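You operate a simulated robot arm through the tools that you are given. There is no shell and no other tool.

You run a simulated robot arm. Do the job below in one go: nothing can be reset, and whatever is moved stays where it is left.

TASK
Switch on and start the drum in high gear at speed 2.
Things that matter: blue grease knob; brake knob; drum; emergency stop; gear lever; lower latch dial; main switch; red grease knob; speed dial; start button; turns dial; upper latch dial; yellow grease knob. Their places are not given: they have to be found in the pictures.

Only the result counts: the job must be done as asked and must still hold three seconds after the hand-in. Knocking over, shifting, dropping, spilling or breaking anything else fails it.

THE ROBOT
A 6-joint arm with a two-finger gripper, fixed in place. Base frame: the origin is on the floor under the middle of its stand, x ahead of it, y to its left, z up. Readings come in m, degrees, newtons and seconds.
It reaches about 1.417 m from its shoulder. Its first joint turns from -166.0 to 166.0 degrees. Payload 3.43 kg.
The tool frame sits at the grasp point between the pads (the TCP): z along the fingers, y along the line on which they close. The tips reach 0.02 m beyond it. The gripper opens to 0.19 m; its body begins 0.248 m behind the TCP.
Orientation is that of the tool frame in the base frame, as a unit quaternion [x, y, z, w]. With the fingers straight down and closing along the base's y, the tool's x points along the base's -x, its y along +y and its z along -z.

THE INTERFACE
- The arm moves only by the tool drive_tool. Its argument "rows" is a list that holds one entry, the list of rows, each a list of 7 numbers: the shift along the tool's x, y, z in cm, then the turn, a rotation vector about the tool's x, y, z in degrees, then the finger opening in cm, from 0 to 19. In form: [[[tx, ty, tz, rx, ry, rz, gripper], ...]]. A call has 1 to 20 rows; each row shifts and turns the commanded pose from where the row before left it, along the tool's axes as they then stand. Rows are played at 5 a second. More than 0.05 m and 8.6 degrees between two rows, or a gripper value outside its range, and nothing of the call is played. Where a pose cannot be reached the arm comes as near as it can. A force on the tool above 60 N (or 10 N above the force at the start of the call, whichever is more), or a blocked arm, ends the call early, and 0.2 s more pass. The fingers move at their own pace (about 0.153 m/s each) and stop on an object; they squeeze with about 31 N. The grip force told is the motor's: it shows also when the fingers shut on nothing. Time passes only in rows, and 0.2 s behind the last, so rows that do not move let the fingers close. The reply holds the time, the measured pose of the TCP, the force on the tool along the base axes, the opening and the grip force, in the units named above and with some noise, with the torque about the TCP (base axes, N m) and any sound that the robot's microphone picked up.
- Cameras (640 x 400 px; columns grow to the right, rows downward): "scene" is fixed at [0.0556, 0.6551, 1.6076]; the picture's right is [-0.92, -0.40, 0.00], its down [-0.18, 0.41, -0.89] and it looks along [0.36, -0.82, -0.45] (base axes); focal length 279 px, centre (320, 200). "wrist" rides on the gripper at [0.07, -0.008, -0.288] in the tool frame; the picture's right is [0.12, 0.99, 0.00], its down [-0.96, 0.12, -0.25] and it looks along [-0.25, 0.03, 0.97] (tool axes); focal length 261 px, centre (320, 200).
- grab_frame(camera): a new picture of that camera. It takes no simulated time.
- move_column(by): moves the trunk up (or, below 0, down) by that many m; the arm rides with it, the base frame stays. It gives what a move gives, with no picture.
- point_at(camera, pixels): for up to 12 pixels [column, row] of the newest picture of that camera ("zoom" is the newest enlarged one), the place [x, y, z] in the base frame of the surface seen there, good to about 0.003 m, but the place of the scene camera against the robot may be out by one fixed shift of up to 0.012 m in any direction. It takes no simulated time.
- enlarge(camera, box): a new picture of the part [left, top, right, bottom] of that camera's present view, enlarged. It takes no simulated time.
- hand_in(): hands the job in; it is judged then, once.

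Leave the gripper open and the arm clear of the work at the hand-in unless told otherwise.

The tools are called after ">>>" by a JSON object that holds its "fn" and its "kwargs". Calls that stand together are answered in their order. drive_tool: Moves the arm, as the interface text tells. Its arguments: {"type":"object","properties":{"rows":{"type":"array","items":{"type":"array","items":{"type":"array","items":{"type":"number"}}}}},"required":["rows"]} The other tools are called the same way: move_column (by) moves the trunk up or down; grab_frame (camera) takes a picture; point_at (camera, pixels) gives the place of the surface under pixels of a picture; enlarge (camera, box) takes an enlarged picture of a part of a camera's view; hand_in () hands the job in.

At the start:

```text
time: 0.0
eef_pos: [0.5444, -0.2238, 1.5873]
tool_rot: [0.0, 1.0, 0.001, 0.001]
contact_force: [0.0, -0.5, 0.2]
moment: [0.02, 0.01, 0.02]
grip_width: 0.1898
grip_force: 0.0
trunk travel left (down, up): [-0.375, 0.065]
```

scene: 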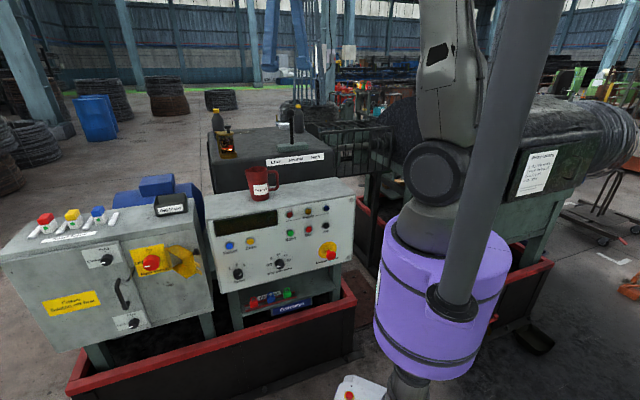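
wrist: 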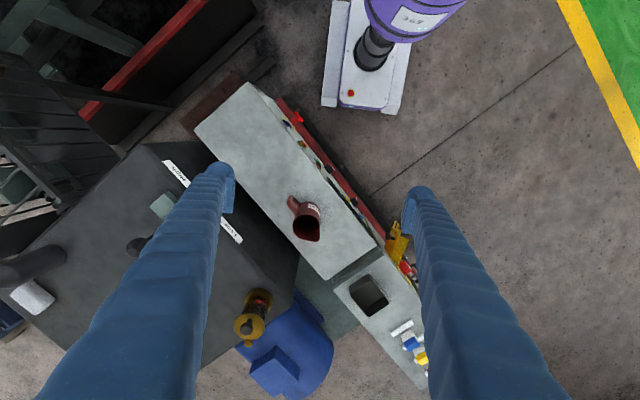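

I start by looking closely at the panels: the control box in the middle and the cabinet at the left of the scene picture.

>>> {"fn": "enlarge", "kwargs": {"camera": "scene", "box": [200, 170, 360, 270]}}

>>> {"fn": "enlarge", "kwargs": {"camera": "scene", "box": [0, 190, 210, 350]}}

>>> {"fn": "enlarge", "kwargs": {"camera": "scene", "box": [200, 90, 400, 215]}}

>>> {"fn": "enlarge", "kwargs": {"camera": "scene", "box": [220, 240, 340, 320]}}

```text
4.00 times, centred on (280, 220) of scene
```

zoom: 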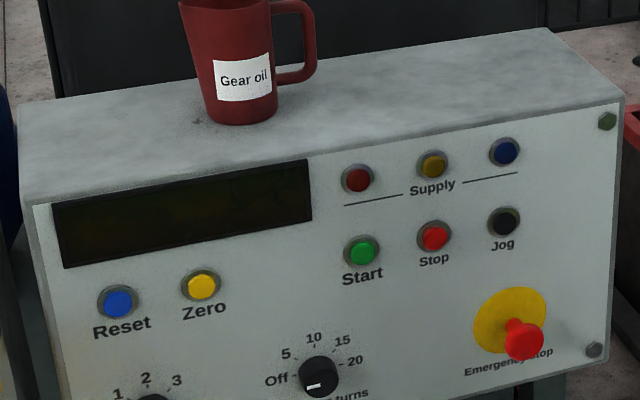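

```text
2.50 times, centred on (105, 270) of scene
```

zoom: 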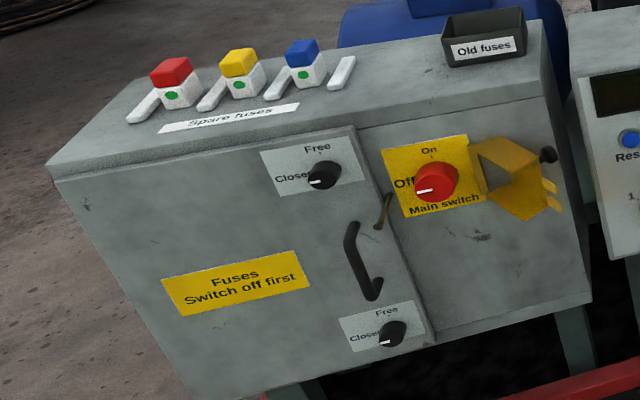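

```text
3.20 times, centred on (300, 152) of scene
```

zoom: 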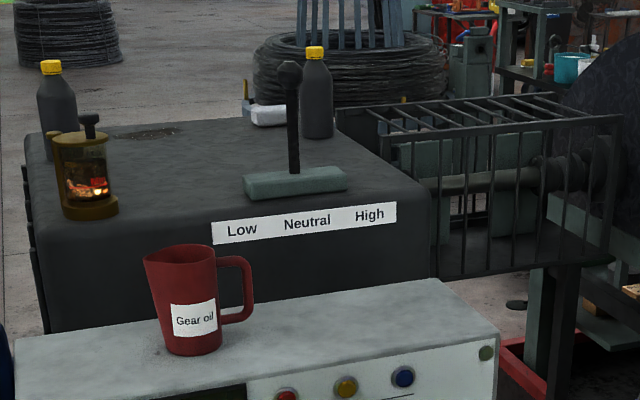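

```text
5.00 times, centred on (280, 280) of scene
```

zoom: 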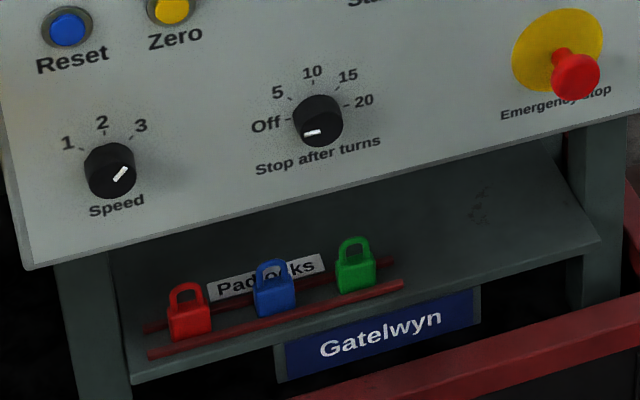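

The main switch reads Off, the speed dial seems to point past 3 or elsewhere, and the gear lever is at Neutral. Next I look at the drum area and finer details of the dials and switch.

>>> {"fn": "enlarge", "kwargs": {"camera": "scene", "box": [320, 80, 480, 200]}}

>>> {"fn": "enlarge", "kwargs": {"camera": "scene", "box": [480, 80, 640, 360]}}

>>> {"fn": "enlarge", "kwargs": {"camera": "scene", "box": [220, 250, 300, 300]}}

>>> {"fn": "enlarge", "kwargs": {"camera": "scene", "box": [120, 235, 210, 295]}}

>>> {"fn": "enlarge", "kwargs": {"camera": "scene", "box": [200, 90, 340, 180]}}

>>> {"fn": "enlarge", "kwargs": {"camera": "scene", "box": [300, 340, 460, 400]}}

```text
3.33 times, centred on (400, 140) of scene
```

zoom: 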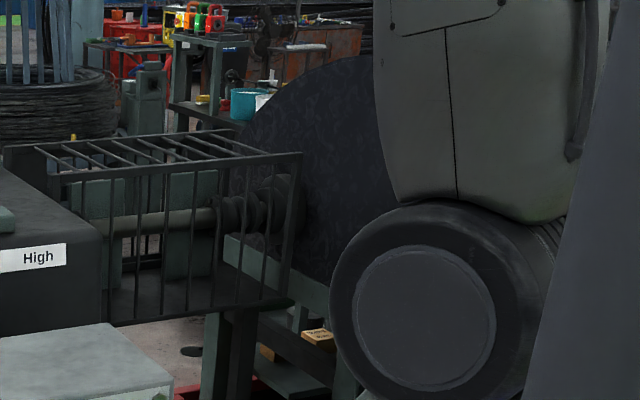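

```text
1.43 times, centred on (560, 220) of scene
```

zoom: 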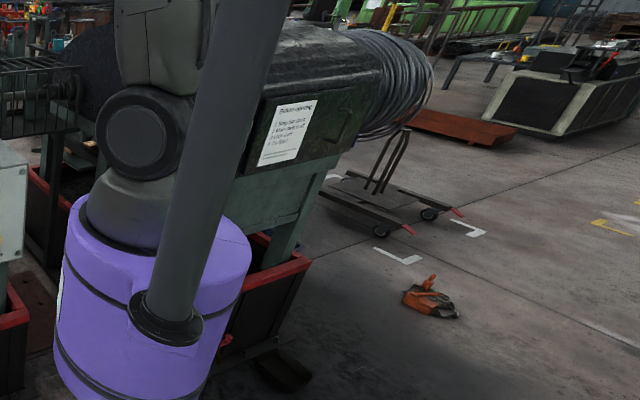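

```text
8.00 times, centred on (260, 275) of scene
```

zoom: 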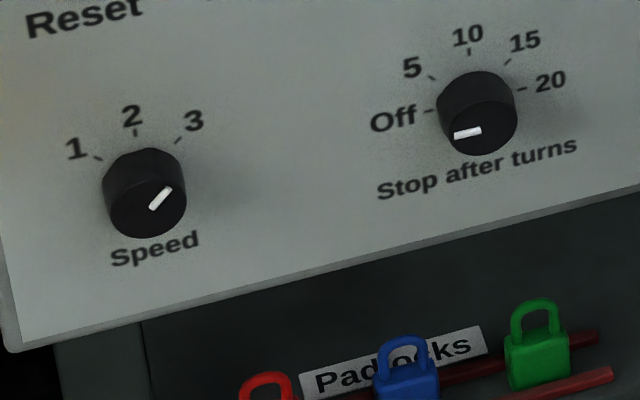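

```text
6.67 times, centred on (165, 265) of scene
```

zoom: 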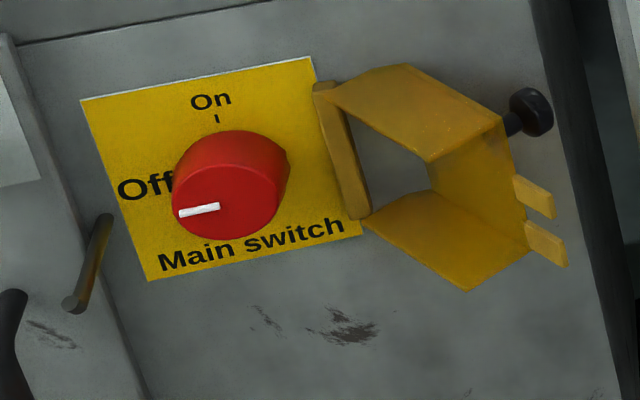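

```text
4.44 times, centred on (270, 135) of scene
```

zoom: 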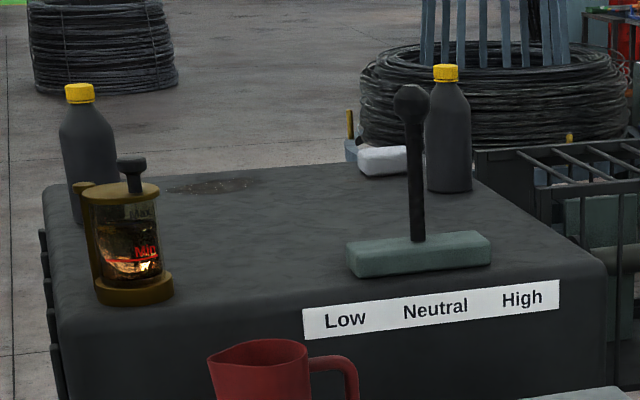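

```text
4.00 times, centred on (380, 370) of scene
```

zoom: 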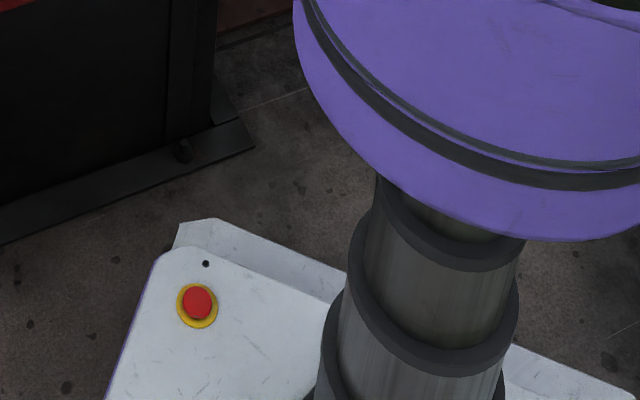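

There is a notice on the drum machine near (540, 172) that I should read.

>>> {"fn": "enlarge", "kwargs": {"camera": "scene", "box": [508, 140, 568, 200]}}

>>> {"fn": "enlarge", "kwargs": {"camera": "scene", "box": [380, 150, 420, 190]}}

>>> {"fn": "enlarge", "kwargs": {"camera": "scene", "box": [200, 120, 250, 165]}}

>>> {"fn": "enlarge", "kwargs": {"camera": "scene", "box": [300, 230, 350, 270]}}

```text
6.67 times, centred on (538, 170) of scene
```

zoom: 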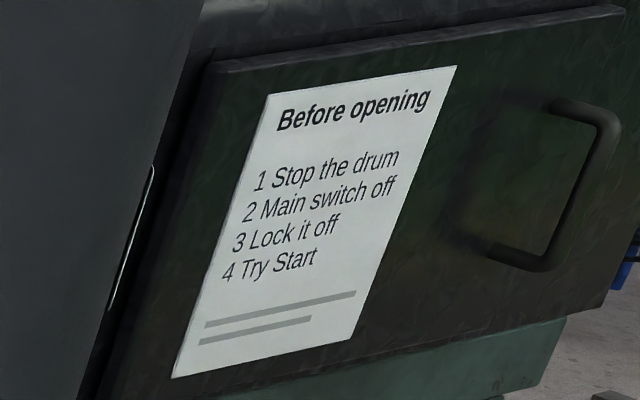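

```text
10.00 times, centred on (400, 170) of scene
```

zoom: 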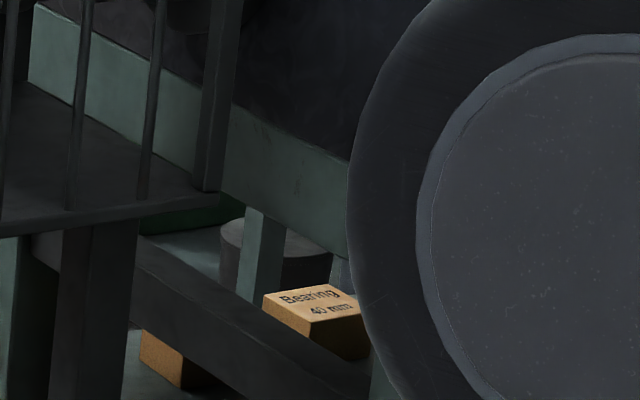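

```text
8.89 times, centred on (225, 142) of scene
```

zoom: 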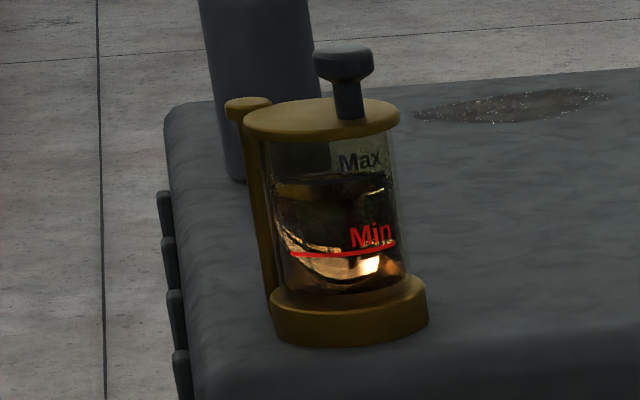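

```text
10.00 times, centred on (325, 250) of scene
```

zoom: 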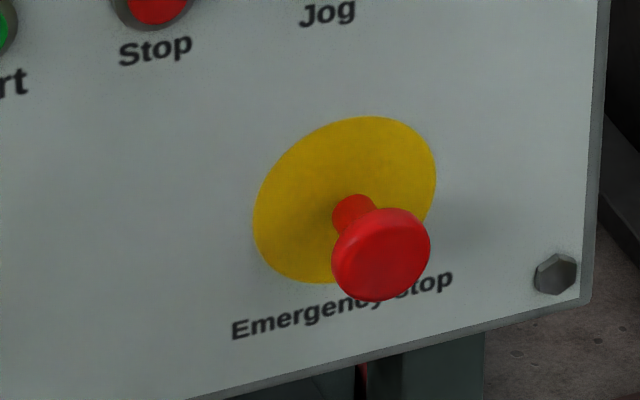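

The e-stop looks popped out. Now I measure places on the control box, the cabinet switch and the gear lever.

>>> {"fn": "grab_frame", "kwargs": {"camera": "scene"}}

>>> {"fn": "point_at", "kwargs": {"camera": "scene", "pixels": [[151, 263], [130, 255], [175, 250], [130, 275], [180, 285], [238, 273], [280, 264], [290, 233], [309, 231], [332, 254], [297, 105], [297, 140]]}}

>>> {"fn": "point_at", "kwargs": {"camera": "scene", "pixels": [[215, 250], [350, 210], [240, 300], [330, 265], [300, 235], [240, 255], [260, 280], [265, 158], [320, 155], [209, 248], [184, 265], [204, 252]]}}

```text
taken
```

scene: 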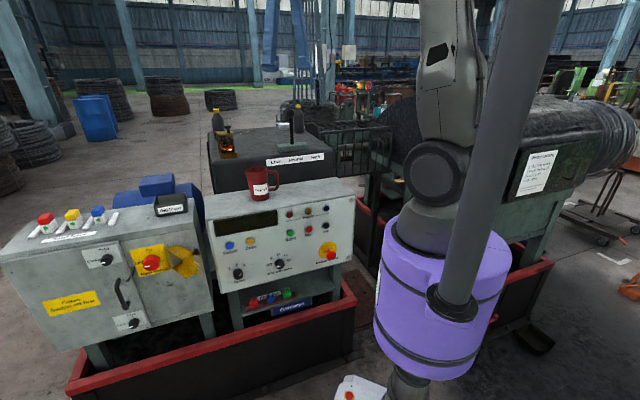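

```text
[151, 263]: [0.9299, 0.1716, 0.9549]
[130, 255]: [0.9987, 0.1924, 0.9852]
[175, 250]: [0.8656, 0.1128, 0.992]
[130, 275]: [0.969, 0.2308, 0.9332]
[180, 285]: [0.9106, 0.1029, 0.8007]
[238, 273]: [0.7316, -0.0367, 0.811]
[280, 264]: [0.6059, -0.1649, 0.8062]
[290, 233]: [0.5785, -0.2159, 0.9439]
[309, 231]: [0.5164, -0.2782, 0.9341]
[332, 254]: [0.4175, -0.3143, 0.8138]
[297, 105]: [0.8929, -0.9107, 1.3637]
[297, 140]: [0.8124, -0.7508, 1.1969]
```

```text
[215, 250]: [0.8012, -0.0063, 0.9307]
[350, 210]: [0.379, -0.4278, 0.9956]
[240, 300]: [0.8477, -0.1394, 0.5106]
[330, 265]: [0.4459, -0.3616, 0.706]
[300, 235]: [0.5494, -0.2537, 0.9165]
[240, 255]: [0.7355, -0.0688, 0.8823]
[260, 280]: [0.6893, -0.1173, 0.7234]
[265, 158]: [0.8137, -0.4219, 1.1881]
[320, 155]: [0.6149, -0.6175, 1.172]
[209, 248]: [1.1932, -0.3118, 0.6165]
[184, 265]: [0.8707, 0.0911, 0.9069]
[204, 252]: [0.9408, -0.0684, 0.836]
```

The control box and cabinet fronts share a vertical plane facing the base diagonally. I now measure the lever knob and look closer with the wrist camera at what surrounds it.

>>> {"fn": "point_at", "kwargs": {"camera": "scene", "pixels": [[292, 112], [294, 125], [295, 135], [294, 144], [281, 146], [308, 144], [299, 120], [217, 122], [228, 150], [232, 127], [265, 190], [300, 160]]}}

>>> {"fn": "enlarge", "kwargs": {"camera": "wrist", "box": [0, 130, 260, 300]}}

>>> {"fn": "enlarge", "kwargs": {"camera": "wrist", "box": [240, 80, 460, 220]}}

>>> {"fn": "enlarge", "kwargs": {"camera": "wrist", "box": [0, 0, 240, 150]}}

>>> {"fn": "enlarge", "kwargs": {"camera": "wrist", "box": [220, 200, 460, 400]}}

```text
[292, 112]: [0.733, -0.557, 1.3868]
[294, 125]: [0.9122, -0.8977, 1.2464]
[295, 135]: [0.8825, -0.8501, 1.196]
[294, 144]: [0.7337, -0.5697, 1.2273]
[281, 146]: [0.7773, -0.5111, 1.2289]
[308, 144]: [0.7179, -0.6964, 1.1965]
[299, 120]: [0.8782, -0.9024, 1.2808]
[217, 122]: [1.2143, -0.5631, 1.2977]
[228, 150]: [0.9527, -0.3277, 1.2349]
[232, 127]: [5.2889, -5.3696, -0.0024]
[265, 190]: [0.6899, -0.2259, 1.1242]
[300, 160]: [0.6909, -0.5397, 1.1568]
```

```text
2.35 times, centred on (130, 215) of wrist
```

zoom: 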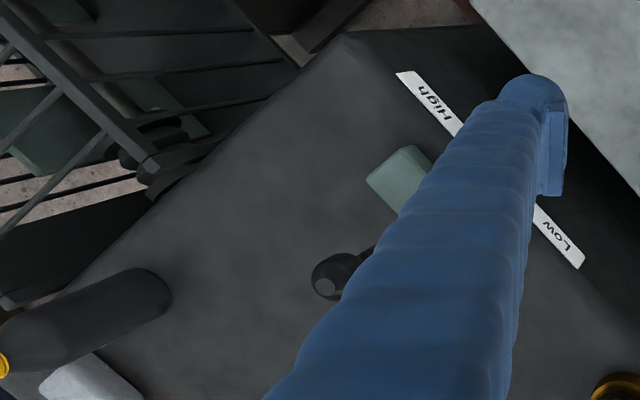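

```text
2.86 times, centred on (350, 150) of wrist
```

zoom: 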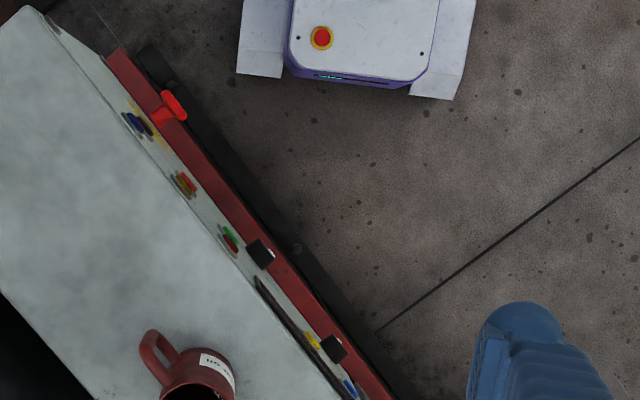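

```text
2.67 times, centred on (120, 75) of wrist
```

zoom: 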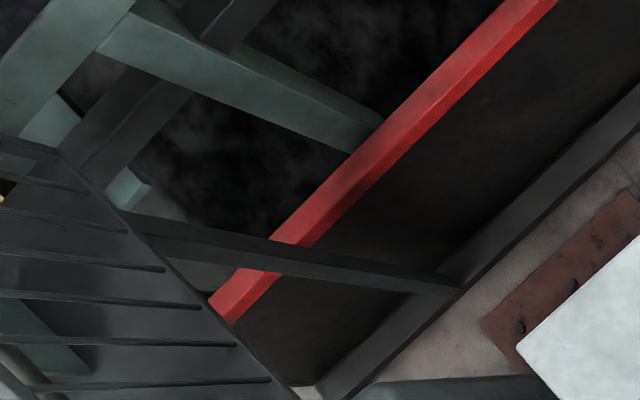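

```text
2.00 times, centred on (340, 300) of wrist
```

zoom: 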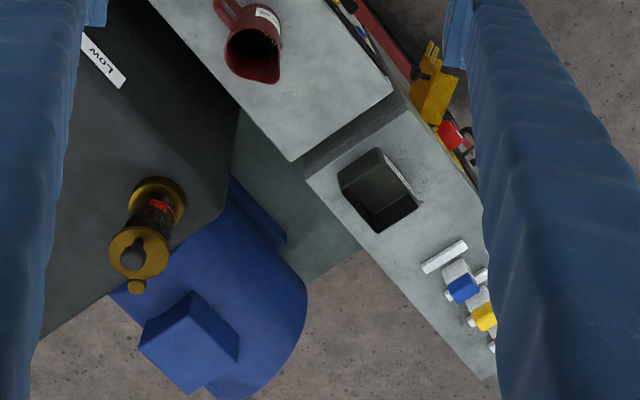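

The lever knob is at about (0.733, -0.557, 1.387), standing over a plate in Neutral. I turn the tool about its own axis so the wrist camera can face the panel upright (135 degrees), staying in place with nothing near.

>>> {"fn": "drive_tool", "kwargs": {"rows": [[[0, 0, 0, 0, 0, -8.4375, 19], [0, 0, 0, 0, 0, -8.4375, 19], [0, 0, 0, 0, 0, -8.4375, 19], [0, 0, 0, 0, 0, -8.4375, 19], [0, 0, 0, 0, 0, -8.4375, 19], [0, 0, 0, 0, 0, -8.4375, 19], [0, 0, 0, 0, 0, -8.4375, 19], [0, 0, 0, 0, 0, -8.4375, 19], [0, 0, 0, 0, 0, -8.4375, 19], [0, 0, 0, 0, 0, -8.4375, 19], [0, 0, 0, 0, 0, -8.4375, 19], [0, 0, 0, 0, 0, -8.4375, 19], [0, 0, 0, 0, 0, -8.4375, 19], [0, 0, 0, 0, 0, -8.4375, 19], [0, 0, 0, 0, 0, -8.4375, 19], [0, 0, 0, 0, 0, -8.4375, 19]]]}}

>>> {"fn": "grab_frame", "kwargs": {"camera": "wrist"}}

>>> {"fn": "grab_frame", "kwargs": {"camera": "scene"}}

```text
time: 3.4
eef_pos: [0.5442, -0.2235, 1.5885]
tool_rot: [0.924, -0.381, 0.001, 0.0]
contact_force: [0.1, -0.3, -0.5]
moment: [-0.02, 0.01, -0.02]
grip_width: 0.19
grip_force: 0.0
trunk travel left (down, up): [-0.375, 0.065]
```

```text
taken
```

wrist: 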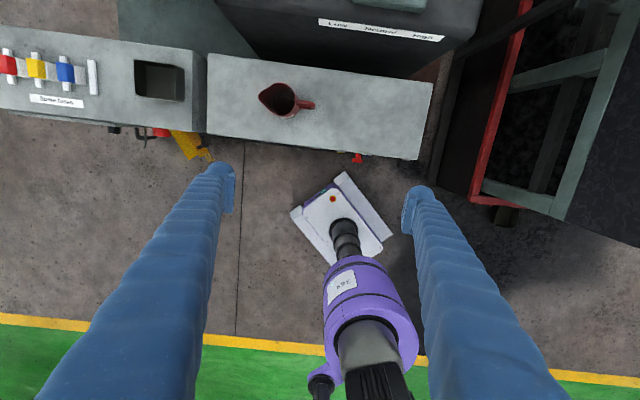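

```text
taken
```

scene: 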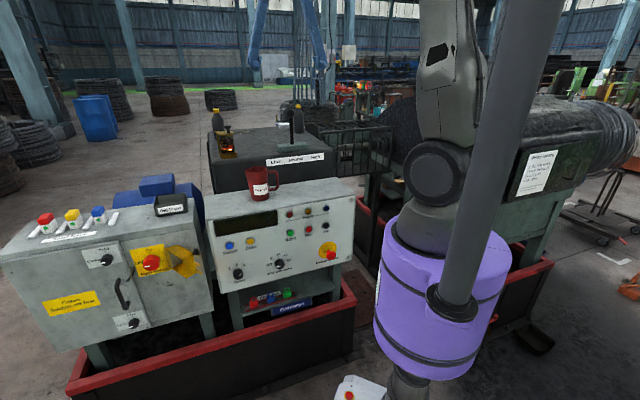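

The turn worked and the camera's right is now the panel's right. Next I back away from the panel and shift left (6 rows), then pitch the tool up 90 degrees (11 rows) so it faces the panel.

>>> {"fn": "drive_tool", "kwargs": {"rows": [[[-4.05, -4.57, 0, 0, 0, 0, 19], [-4.05, -4.57, 0, 0, 0, 0, 19], [-4.05, -4.57, 0, 0, 0, 0, 19], [-4.05, -4.57, 0, 0, 0, 0, 19], [-4.05, -4.57, 0, 0, 0, 0, 19], [-4.05, -4.57, 0, 0, 0, 0, 19], [0, 0, 0, 0, 8.18, 0, 19], [0, 0, 0, 0, 8.18, 0, 19], [0, 0, 0, 0, 8.18, 0, 19], [0, 0, 0, 0, 8.18, 0, 19], [0, 0, 0, 0, 8.18, 0, 19]]]}}

>>> {"fn": "grab_frame", "kwargs": {"camera": "wrist"}}

>>> {"fn": "grab_frame", "kwargs": {"camera": "scene"}}

```text
refused: row 1 steps farther than a row can; nothing moved
```

```text
taken
```

wrist: 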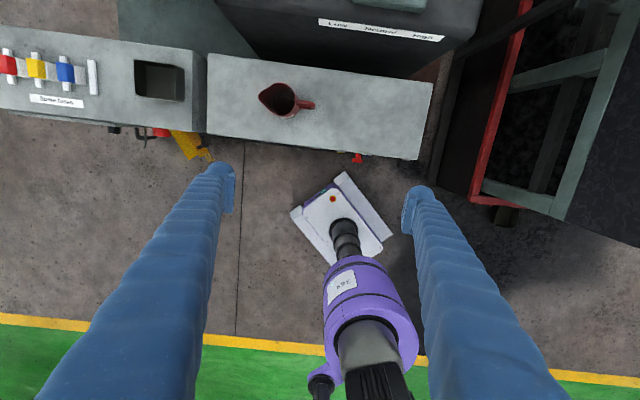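

```text
taken
```

scene: 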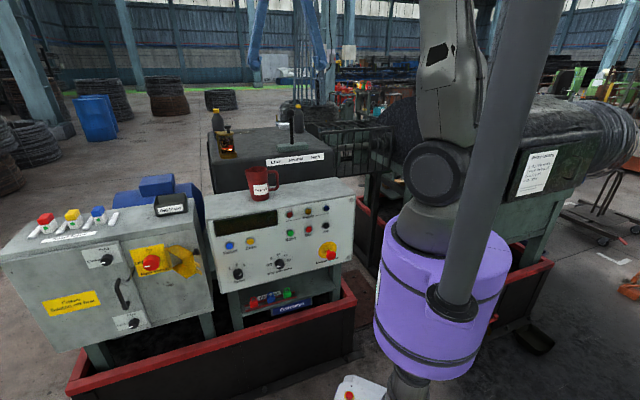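

The combined step was over 5 cm, so I split it into smaller steps: 9 translation rows, then 6 pitch rows.

>>> {"fn": "drive_tool", "kwargs": {"rows": [[[-2.7, -3.05, 0, 0, 0, 0, 19], [-2.7, -3.05, 0, 0, 0, 0, 19], [-2.7, -3.05, 0, 0, 0, 0, 19], [-2.7, -3.05, 0, 0, 0, 0, 19], [-2.7, -3.05, 0, 0, 0, 0, 19], [-2.7, -3.05, 0, 0, 0, 0, 19], [-2.7, -3.05, 0, 0, 0, 0, 19], [-2.7, -3.05, 0, 0, 0, 0, 19], [-2.7, -3.05, 0, 0, 0, 0, 19], [0, 0, 0, 0, 8.18, 0, 19], [0, 0, 0, 0, 8.18, 0, 19], [0, 0, 0, 0, 8.18, 0, 19], [0, 0, 0, 0, 8.18, 0, 19], [0, 0, 0, 0, 8.18, 0, 19], [0, 0, 0, 0, 8.18, 0, 19]]]}}

>>> {"fn": "grab_frame", "kwargs": {"camera": "wrist"}}

>>> {"fn": "grab_frame", "kwargs": {"camera": "scene"}}

```text
time: 6.6
eef_pos: [0.5663, 0.1433, 1.5873]
tool_rot: [0.841, -0.347, 0.385, 0.158]
contact_force: [0.6, 0.3, -0.1]
moment: [-0.08, -0.01, -0.07]
grip_width: 0.1899
grip_force: 0.0
trunk travel left (down, up): [-0.375, 0.065]
```

```text
taken
```

wrist: 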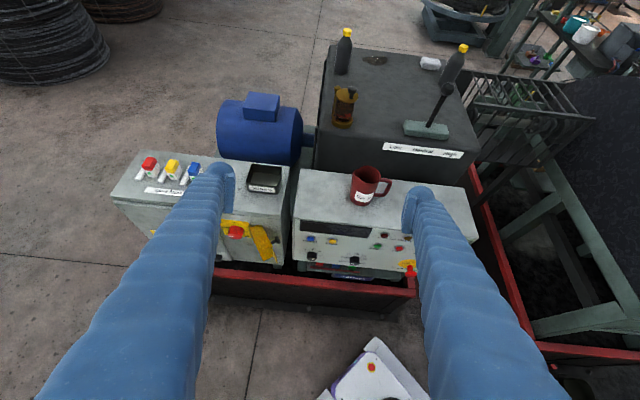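

```text
taken
```

scene: 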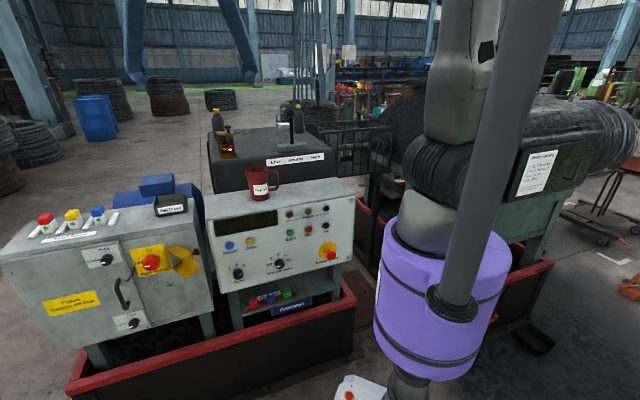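

The wrist camera sees the whole machine now. I enlarge the gearbox top, the cage and drum at right, and the panel.

>>> {"fn": "enlarge", "kwargs": {"camera": "wrist", "box": [310, 20, 500, 165]}}

>>> {"fn": "enlarge", "kwargs": {"camera": "wrist", "box": [440, 40, 640, 200]}}

>>> {"fn": "enlarge", "kwargs": {"camera": "wrist", "box": [280, 160, 480, 300]}}

>>> {"fn": "enlarge", "kwargs": {"camera": "wrist", "box": [480, 200, 640, 400]}}

```text
2.76 times, centred on (405, 92) of wrist
```

zoom: 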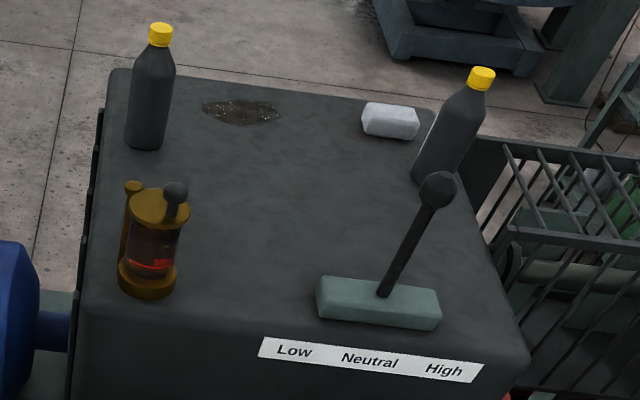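

```text
2.50 times, centred on (540, 120) of wrist
```

zoom: 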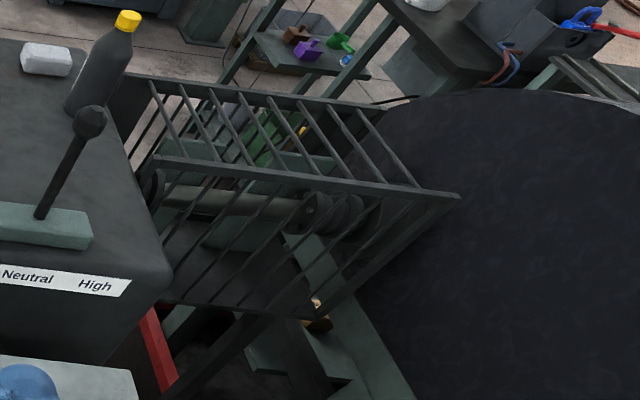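

```text
2.86 times, centred on (380, 230) of wrist
```

zoom: 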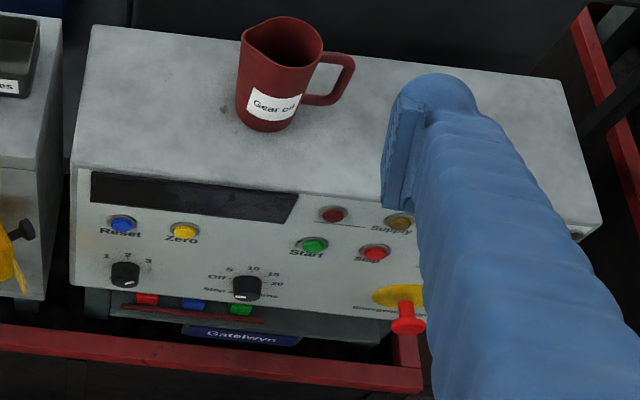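

```text
2.00 times, centred on (560, 300) of wrist
```

zoom: 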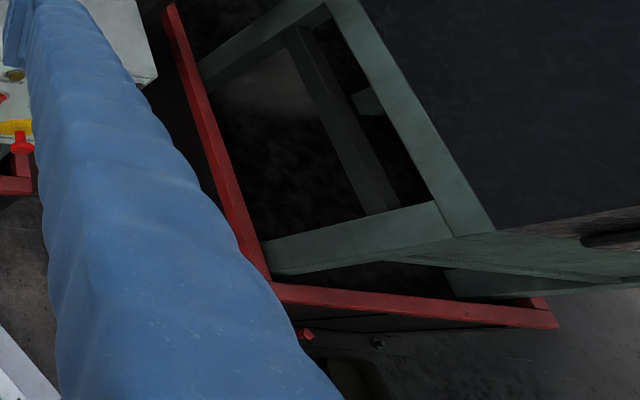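

Near the drum machine's tray there are a red and a black item, around (632, 368) in the wrist view. I swing the view 60 degrees to the right to inspect the drum machine's front for the brake and grease knobs.

>>> {"fn": "drive_tool", "kwargs": {"rows": [[[0, 0, 0, -5.66, 0, 4.92, 19], [0, 0, 0, -5.66, 0, 4.92, 19], [0, 0, 0, -5.66, 0, 4.92, 19], [0, 0, 0, -5.66, 0, 4.92, 19], [0, 0, 0, -5.66, 0, 4.92, 19], [0, 0, 0, -5.66, 0, 4.92, 19], [0, 0, 0, -5.66, 0, 4.92, 19], [0, 0, 0, -5.66, 0, 4.92, 19]]]}}

>>> {"fn": "grab_frame", "kwargs": {"camera": "wrist"}}

>>> {"fn": "grab_frame", "kwargs": {"camera": "scene"}}

```text
time: 7.5
eef_pos: [0.5469, 0.0917, 1.662]
tool_rot: [0.72, -0.577, 0.343, 0.177]
contact_force: [0.3, -1.6, 0.9]
moment: [0.2, 0.03, 0.08]
grip_width: 0.19
grip_force: 0.0
trunk travel left (down, up): [-0.375, 0.065]
stopped in row 4: the arm was blocked; the commanded pose is now the measured one
```

```text
taken
```

wrist: 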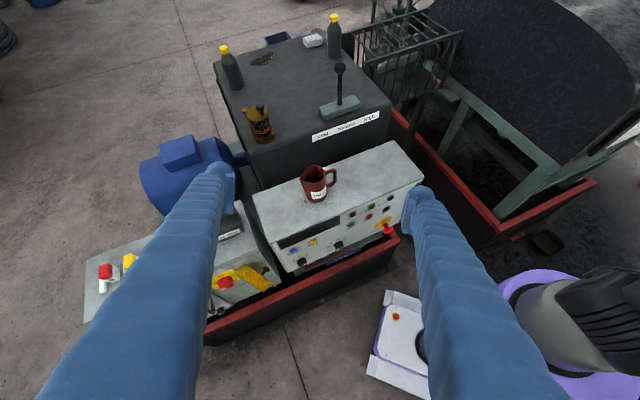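

```text
taken
```

scene: 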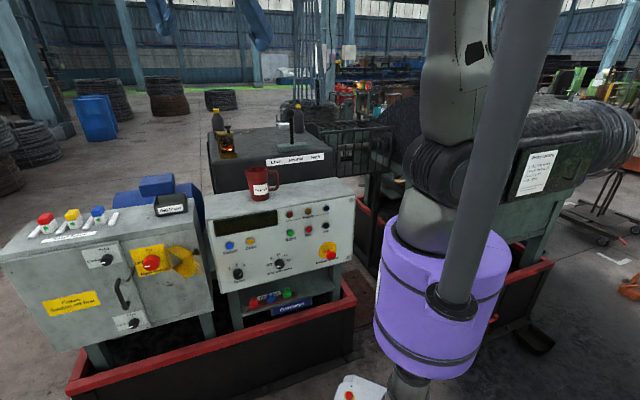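

The swing was blocked partway (likely a joint limit). I use this view anyway: enlarge the drum machine's tray side and the gearbox.

>>> {"fn": "enlarge", "kwargs": {"camera": "wrist", "box": [480, 160, 640, 270]}}

>>> {"fn": "enlarge", "kwargs": {"camera": "wrist", "box": [340, 0, 500, 140]}}

>>> {"fn": "enlarge", "kwargs": {"camera": "wrist", "box": [250, 160, 430, 290]}}

>>> {"fn": "enlarge", "kwargs": {"camera": "scene", "box": [480, 240, 600, 360]}}

```text
3.64 times, centred on (560, 215) of wrist
```

zoom: 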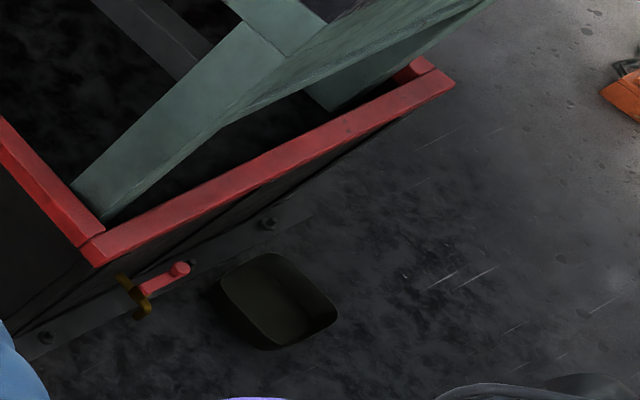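

```text
2.86 times, centred on (420, 70) of wrist
```

zoom: 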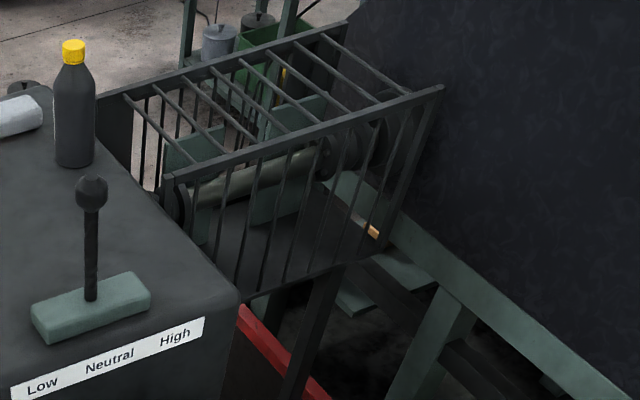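

```text
3.08 times, centred on (340, 225) of wrist
```

zoom: 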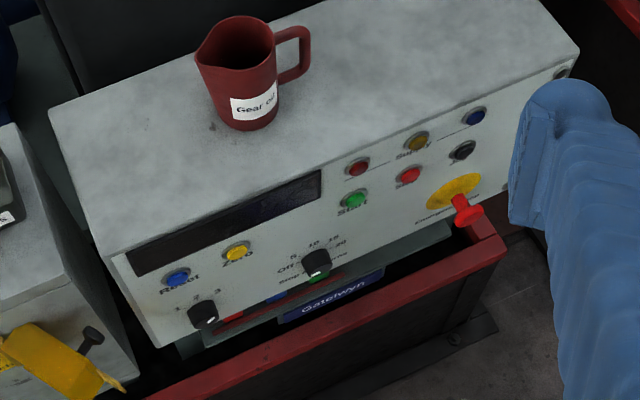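

```text
3.33 times, centred on (540, 300) of scene
```

zoom: 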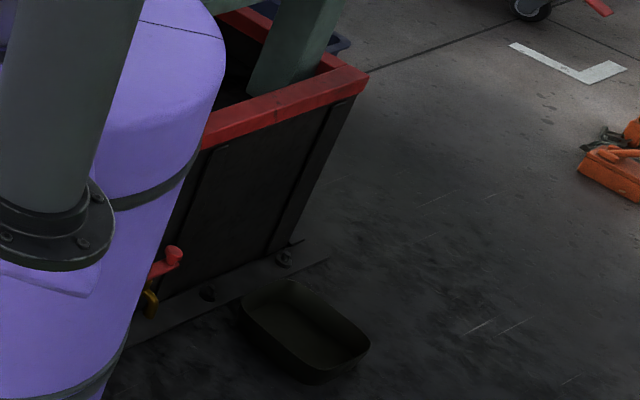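

The red item is only a drain tap with a pan; no brake or grease knobs there. I now swing the whole arm about its base (60 degrees right at constant height 1.66, well above everything) to look at the drum.

>>> {"fn": "drive_tool", "kwargs": {"rows": [[[3.465, 0.744, 3.296, -3.49, 0.705, 3.515, 19], [3.465, 0.744, 3.296, -3.49, 0.705, 3.515, 19], [3.465, 0.744, 3.296, -3.49, 0.705, 3.515, 19], [3.465, 0.744, 3.296, -3.49, 0.705, 3.515, 19], [3.465, 0.744, 3.296, -3.49, 0.705, 3.515, 19], [3.465, 0.744, 3.296, -3.49, 0.705, 3.515, 19], [3.465, 0.744, 3.296, -3.49, 0.705, 3.515, 19], [3.465, 0.744, 3.296, -3.49, 0.705, 3.515, 19], [3.465, 0.744, 3.296, -3.49, 0.705, 3.515, 19], [3.465, 0.744, 3.296, -3.49, 0.705, 3.515, 19], [3.465, 0.744, 3.296, -3.49, 0.705, 3.515, 19], [3.465, 0.744, 3.296, -3.49, 0.705, 3.515, 19]]]}}

>>> {"fn": "grab_frame", "kwargs": {"camera": "wrist"}}

>>> {"fn": "grab_frame", "kwargs": {"camera": "scene"}}

```text
time: 10.2
eef_pos: [0.3601, -0.4192, 1.6621]
tool_rot: [-0.338, 0.854, -0.215, -0.332]
contact_force: [-0.8, -0.9, -0.1]
moment: [0.06, -0.03, -0.02]
grip_width: 0.1899
grip_force: 0.0
trunk travel left (down, up): [-0.375, 0.065]
```

```text
taken
```

wrist: 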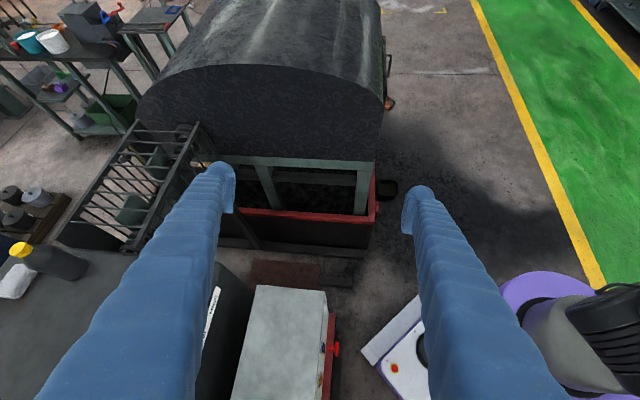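

```text
taken
```

scene: 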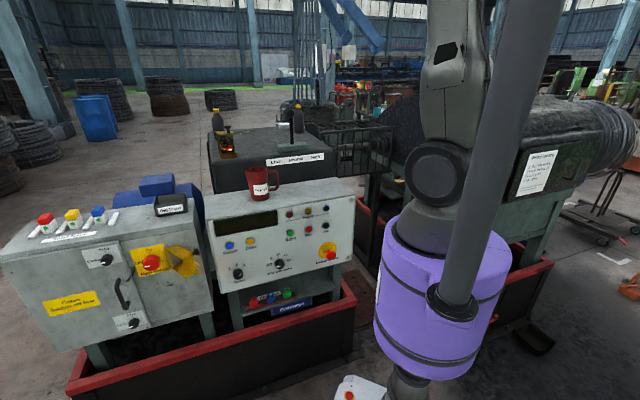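

I see the hooded drum machine. I enlarge it and its right-hand side.

>>> {"fn": "enlarge", "kwargs": {"camera": "wrist", "box": [230, 60, 430, 260]}}

>>> {"fn": "enlarge", "kwargs": {"camera": "wrist", "box": [50, 100, 230, 260]}}

```text
2.00 times, centred on (330, 160) of wrist
```

zoom: 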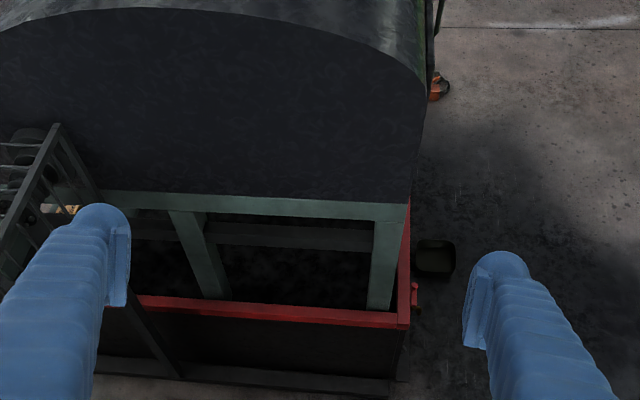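

```text
2.50 times, centred on (140, 180) of wrist
```

zoom: 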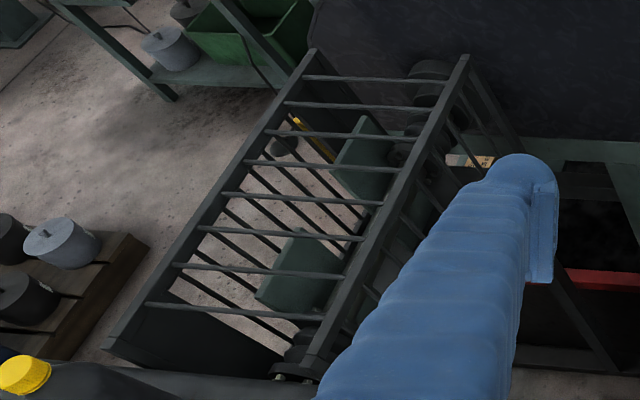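

I swing 35 degrees farther about the base to see the door side of the drum machine.

>>> {"fn": "drive_tool", "kwargs": {"rows": [[[3.465, 0.744, 3.296, -3.49, 0.705, 3.515, 19], [3.465, 0.744, 3.296, -3.49, 0.705, 3.515, 19], [3.465, 0.744, 3.296, -3.49, 0.705, 3.515, 19], [3.465, 0.744, 3.296, -3.49, 0.705, 3.515, 19], [3.465, 0.744, 3.296, -3.49, 0.705, 3.515, 19], [3.465, 0.744, 3.296, -3.49, 0.705, 3.515, 19], [3.465, 0.744, 3.296, -3.49, 0.705, 3.515, 19]]]}}

>>> {"fn": "grab_frame", "kwargs": {"camera": "wrist"}}

>>> {"fn": "grab_frame", "kwargs": {"camera": "scene"}}

```text
time: 11.8
eef_pos: [0.0488, -0.5458, 1.6668]
tool_rot: [-0.063, 0.917, -0.111, -0.377]
contact_force: [0.1, -0.1, -0.1]
moment: [0.0, -0.05, 0.02]
grip_width: 0.19
grip_force: 0.0
trunk travel left (down, up): [-0.375, 0.065]
```

```text
taken
```

wrist: 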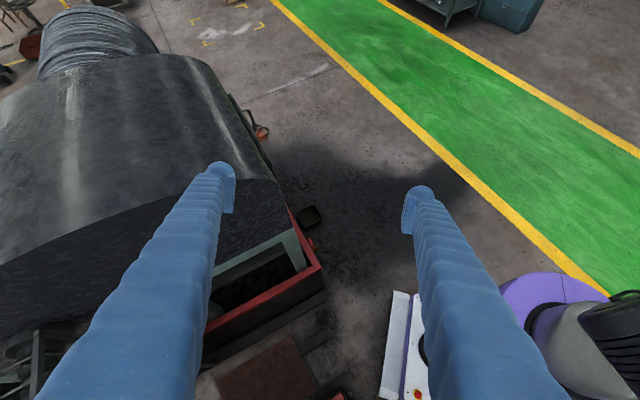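

```text
taken
```

scene: 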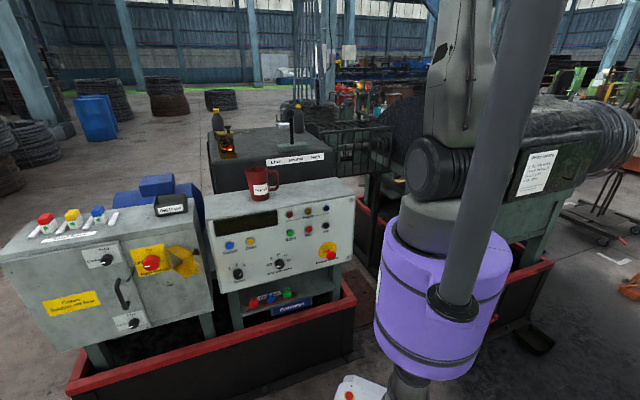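

The door side shows only its handle. I enlarge the cage/shaft area from the scene camera, now less occluded, to look for brake and grease knobs.

>>> {"fn": "enlarge", "kwargs": {"camera": "scene", "box": [320, 110, 400, 180]}}

>>> {"fn": "enlarge", "kwargs": {"camera": "scene", "box": [380, 100, 440, 200]}}

>>> {"fn": "enlarge", "kwargs": {"camera": "wrist", "box": [180, 80, 350, 260]}}

>>> {"fn": "enlarge", "kwargs": {"camera": "wrist", "box": [0, 300, 120, 400]}}

```text
5.71 times, centred on (360, 145) of scene
```

zoom: 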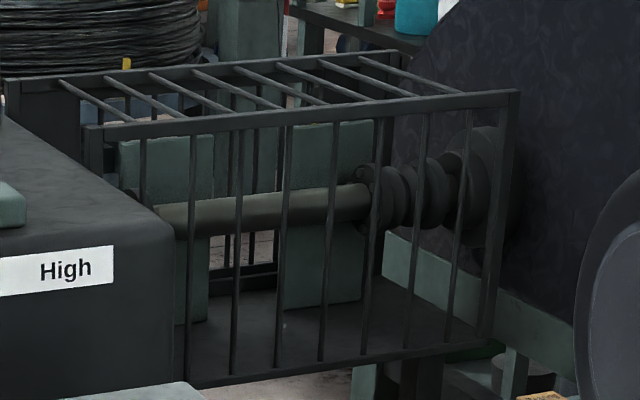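

```text
4.00 times, centred on (410, 150) of scene
```

zoom: 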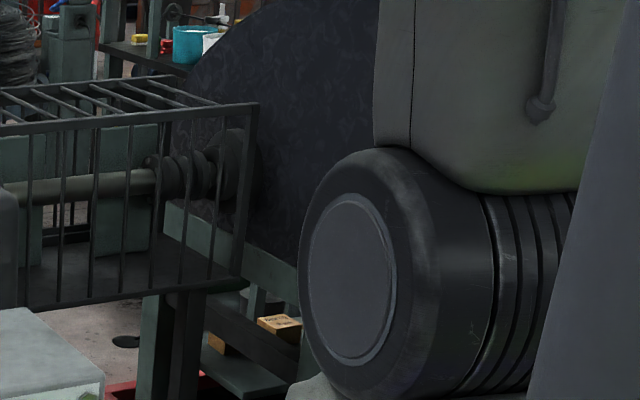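

```text
2.22 times, centred on (265, 170) of wrist
```

zoom: 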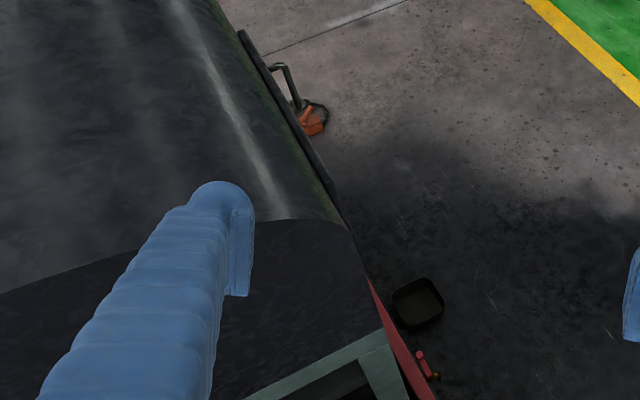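

```text
4.00 times, centred on (60, 350) of wrist
```

zoom: 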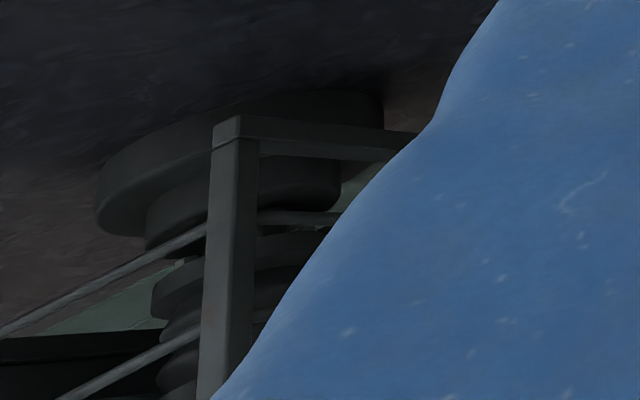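

No knobs there. I swing back to the left (100 degrees) to inspect the motor, the gearbox's left side and the cabinet.

>>> {"fn": "drive_tool", "kwargs": {"rows": [[[-3.456, -0.328, -3.371, 3.49, -0.705, -3.515, 19], [-3.456, -0.328, -3.371, 3.49, -0.705, -3.515, 19], [-3.456, -0.328, -3.371, 3.49, -0.705, -3.515, 19], [-3.456, -0.328, -3.371, 3.49, -0.705, -3.515, 19], [-3.456, -0.328, -3.371, 3.49, -0.705, -3.515, 19], [-3.456, -0.328, -3.371, 3.49, -0.705, -3.515, 19], [-3.456, -0.328, -3.371, 3.49, -0.705, -3.515, 19], [-3.456, -0.328, -3.371, 3.49, -0.705, -3.515, 19], [-3.456, -0.328, -3.371, 3.49, -0.705, -3.515, 19], [-3.456, -0.328, -3.371, 3.49, -0.705, -3.515, 19], [-3.456, -0.328, -3.371, 3.49, -0.705, -3.515, 19], [-3.456, -0.328, -3.371, 3.49, -0.705, -3.515, 19], [-3.456, -0.328, -3.371, 3.49, -0.705, -3.515, 19], [-3.456, -0.328, -3.371, 3.49, -0.705, -3.515, 19], [-3.456, -0.328, -3.371, 3.49, -0.705, -3.515, 19], [-3.456, -0.328, -3.371, 3.49, -0.705, -3.515, 19], [-3.456, -0.328, -3.371, 3.49, -0.705, -3.515, 19], [-3.456, -0.328, -3.371, 3.49, -0.705, -3.515, 19], [-3.456, -0.328, -3.371, 3.49, -0.705, -3.515, 19], [-3.456, -0.328, -3.371, 3.49, -0.705, -3.515, 19]]]}}

>>> {"fn": "grab_frame", "kwargs": {"camera": "wrist"}}

>>> {"fn": "grab_frame", "kwargs": {"camera": "scene"}}

```text
time: 16.1
eef_pos: [0.5529, 0.0909, 1.6504]
tool_rot: [0.716, -0.578, 0.341, 0.19]
contact_force: [0.4, 0.3, 0.2]
moment: [0.13, 0.06, 0.02]
grip_width: 0.1902
grip_force: 0.1
trunk travel left (down, up): [-0.375, 0.065]
stopped in row 20: the arm was blocked; the commanded pose is now the measured one
```

```text
taken
```

wrist: 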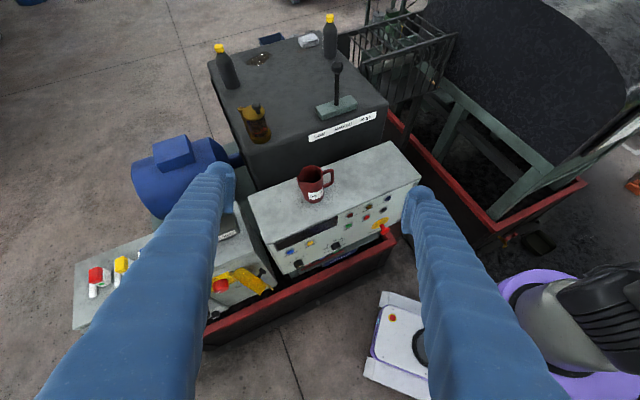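

```text
taken
```

scene: 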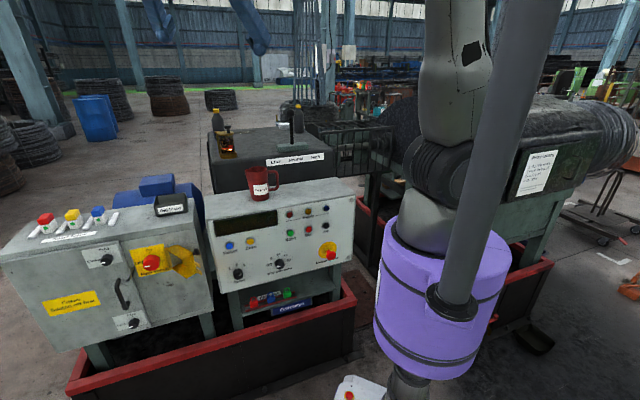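

The block happened at the same pose again. The grey tube in the scene picture never moves, so it's likely a mast fixed to the trunk. I measure the mast and arm parts.

>>> {"fn": "point_at", "kwargs": {"camera": "scene", "pixels": [[462, 290], [480, 200], [495, 120], [515, 30], [445, 175], [455, 80], [430, 270], [430, 220], [470, 30], [480, 330], [440, 350], [410, 230]]}}

>>> {"fn": "point_at", "kwargs": {"camera": "wrist", "pixels": [[540, 280], [600, 380], [570, 300], [620, 300], [400, 320], [540, 330]]}}

```text
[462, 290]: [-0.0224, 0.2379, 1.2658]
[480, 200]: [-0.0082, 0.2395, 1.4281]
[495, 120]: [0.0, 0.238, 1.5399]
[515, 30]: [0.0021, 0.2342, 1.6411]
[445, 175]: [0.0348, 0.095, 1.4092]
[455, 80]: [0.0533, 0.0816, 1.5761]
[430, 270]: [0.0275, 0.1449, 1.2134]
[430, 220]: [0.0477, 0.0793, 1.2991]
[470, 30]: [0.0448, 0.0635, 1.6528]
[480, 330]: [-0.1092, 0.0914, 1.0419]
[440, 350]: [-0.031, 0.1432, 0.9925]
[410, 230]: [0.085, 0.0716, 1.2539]
```

```text
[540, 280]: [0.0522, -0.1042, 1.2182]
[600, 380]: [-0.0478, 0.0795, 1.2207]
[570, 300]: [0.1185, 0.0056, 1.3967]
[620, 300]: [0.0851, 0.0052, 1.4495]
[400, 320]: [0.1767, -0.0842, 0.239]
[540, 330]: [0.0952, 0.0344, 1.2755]
```

The mast stands at about (0, 0.21), on the arm's left, and the tool near it may be what blocks. I move the tool outward and down to about (0.81, 0.11, 1.35), above the front of the control boxes, clear of the mug (top ~1.15) and fuses.

>>> {"fn": "drive_tool", "kwargs": {"rows": [[[-2.19, -2.4, 2.98, 0, 0, 0, 19], [-2.19, -2.4, 2.98, 0, 0, 0, 19], [-2.19, -2.4, 2.98, 0, 0, 0, 19], [-2.19, -2.4, 2.98, 0, 0, 0, 19], [-2.19, -2.4, 2.98, 0, 0, 0, 19], [-2.19, -2.4, 2.98, 0, 0, 0, 19], [-2.19, -2.4, 2.98, 0, 0, 0, 19], [-2.19, -2.4, 2.98, 0, 0, 0, 19], [-2.19, -2.4, 2.98, 0, 0, 0, 19]]]}}

>>> {"fn": "grab_frame", "kwargs": {"camera": "wrist"}}

>>> {"fn": "grab_frame", "kwargs": {"camera": "scene"}}

```text
time: 18.1
eef_pos: [0.8133, 0.1202, 1.3496]
tool_rot: [0.722, -0.571, 0.342, 0.187]
contact_force: [0.9, 0.0, -0.9]
moment: [-0.06, 0.03, -0.09]
grip_width: 0.1899
grip_force: 0.0
trunk travel left (down, up): [-0.375, 0.065]
```

```text
taken
```

wrist: 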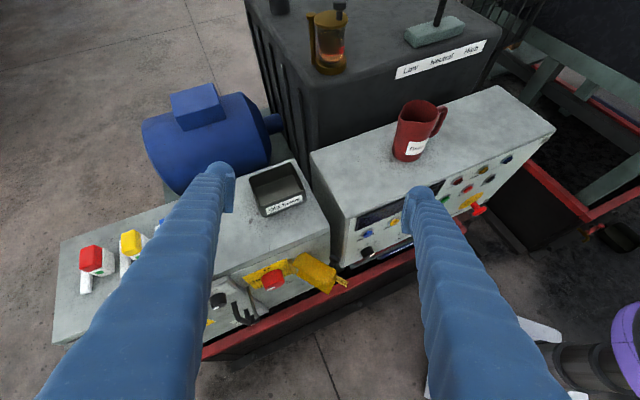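

```text
taken
```

scene: 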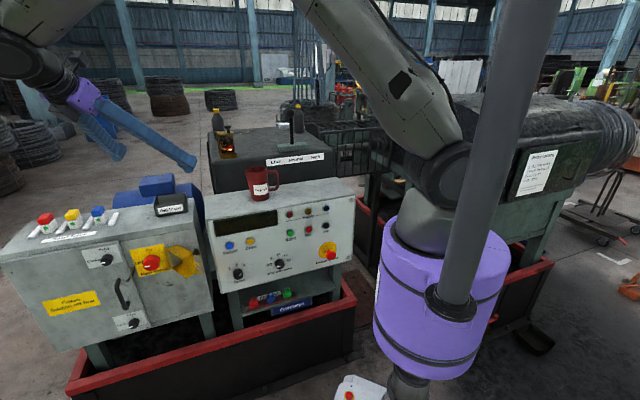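

The arm moves freely here. Now I turn the tool to face the panel squarely (horizontal, camera on top), at height 1.35.

>>> {"fn": "drive_tool", "kwargs": {"rows": [[[0, 0, 0, 3.66, 5.93, -2.57, 19], [0, 0, 0, 3.66, 5.93, -2.57, 19], [0, 0, 0, 3.66, 5.93, -2.57, 19], [0, 0, 0, 3.66, 5.93, -2.57, 19], [0, 0, 0, 3.66, 5.93, -2.57, 19], [0, 0, 0, 3.66, 5.93, -2.57, 19], [0, 0, 0, 3.66, 5.93, -2.57, 19]]]}}

>>> {"fn": "grab_frame", "kwargs": {"camera": "wrist"}}

>>> {"fn": "grab_frame", "kwargs": {"camera": "scene"}}

```text
time: 19.8
eef_pos: [0.8118, 0.1225, 1.3517]
tool_rot: [0.656, -0.265, 0.656, 0.263]
contact_force: [0.3, 0.2, -0.4]
moment: [-0.03, 0.0, -0.02]
grip_width: 0.1902
grip_force: 0.0
trunk travel left (down, up): [-0.375, 0.065]
```

```text
taken
```

wrist: 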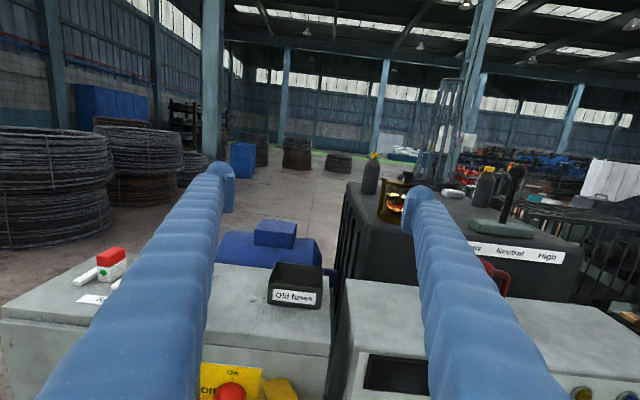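

```text
taken
```

scene: 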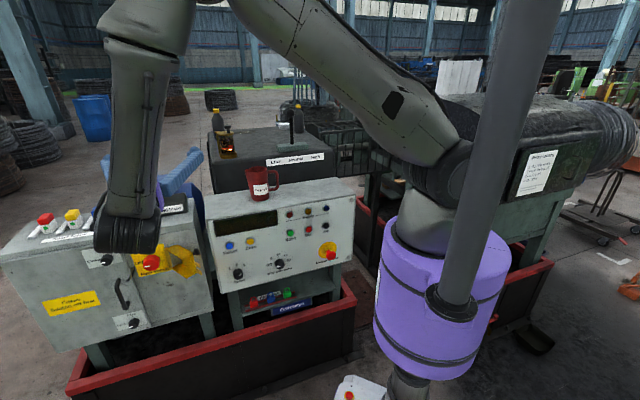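

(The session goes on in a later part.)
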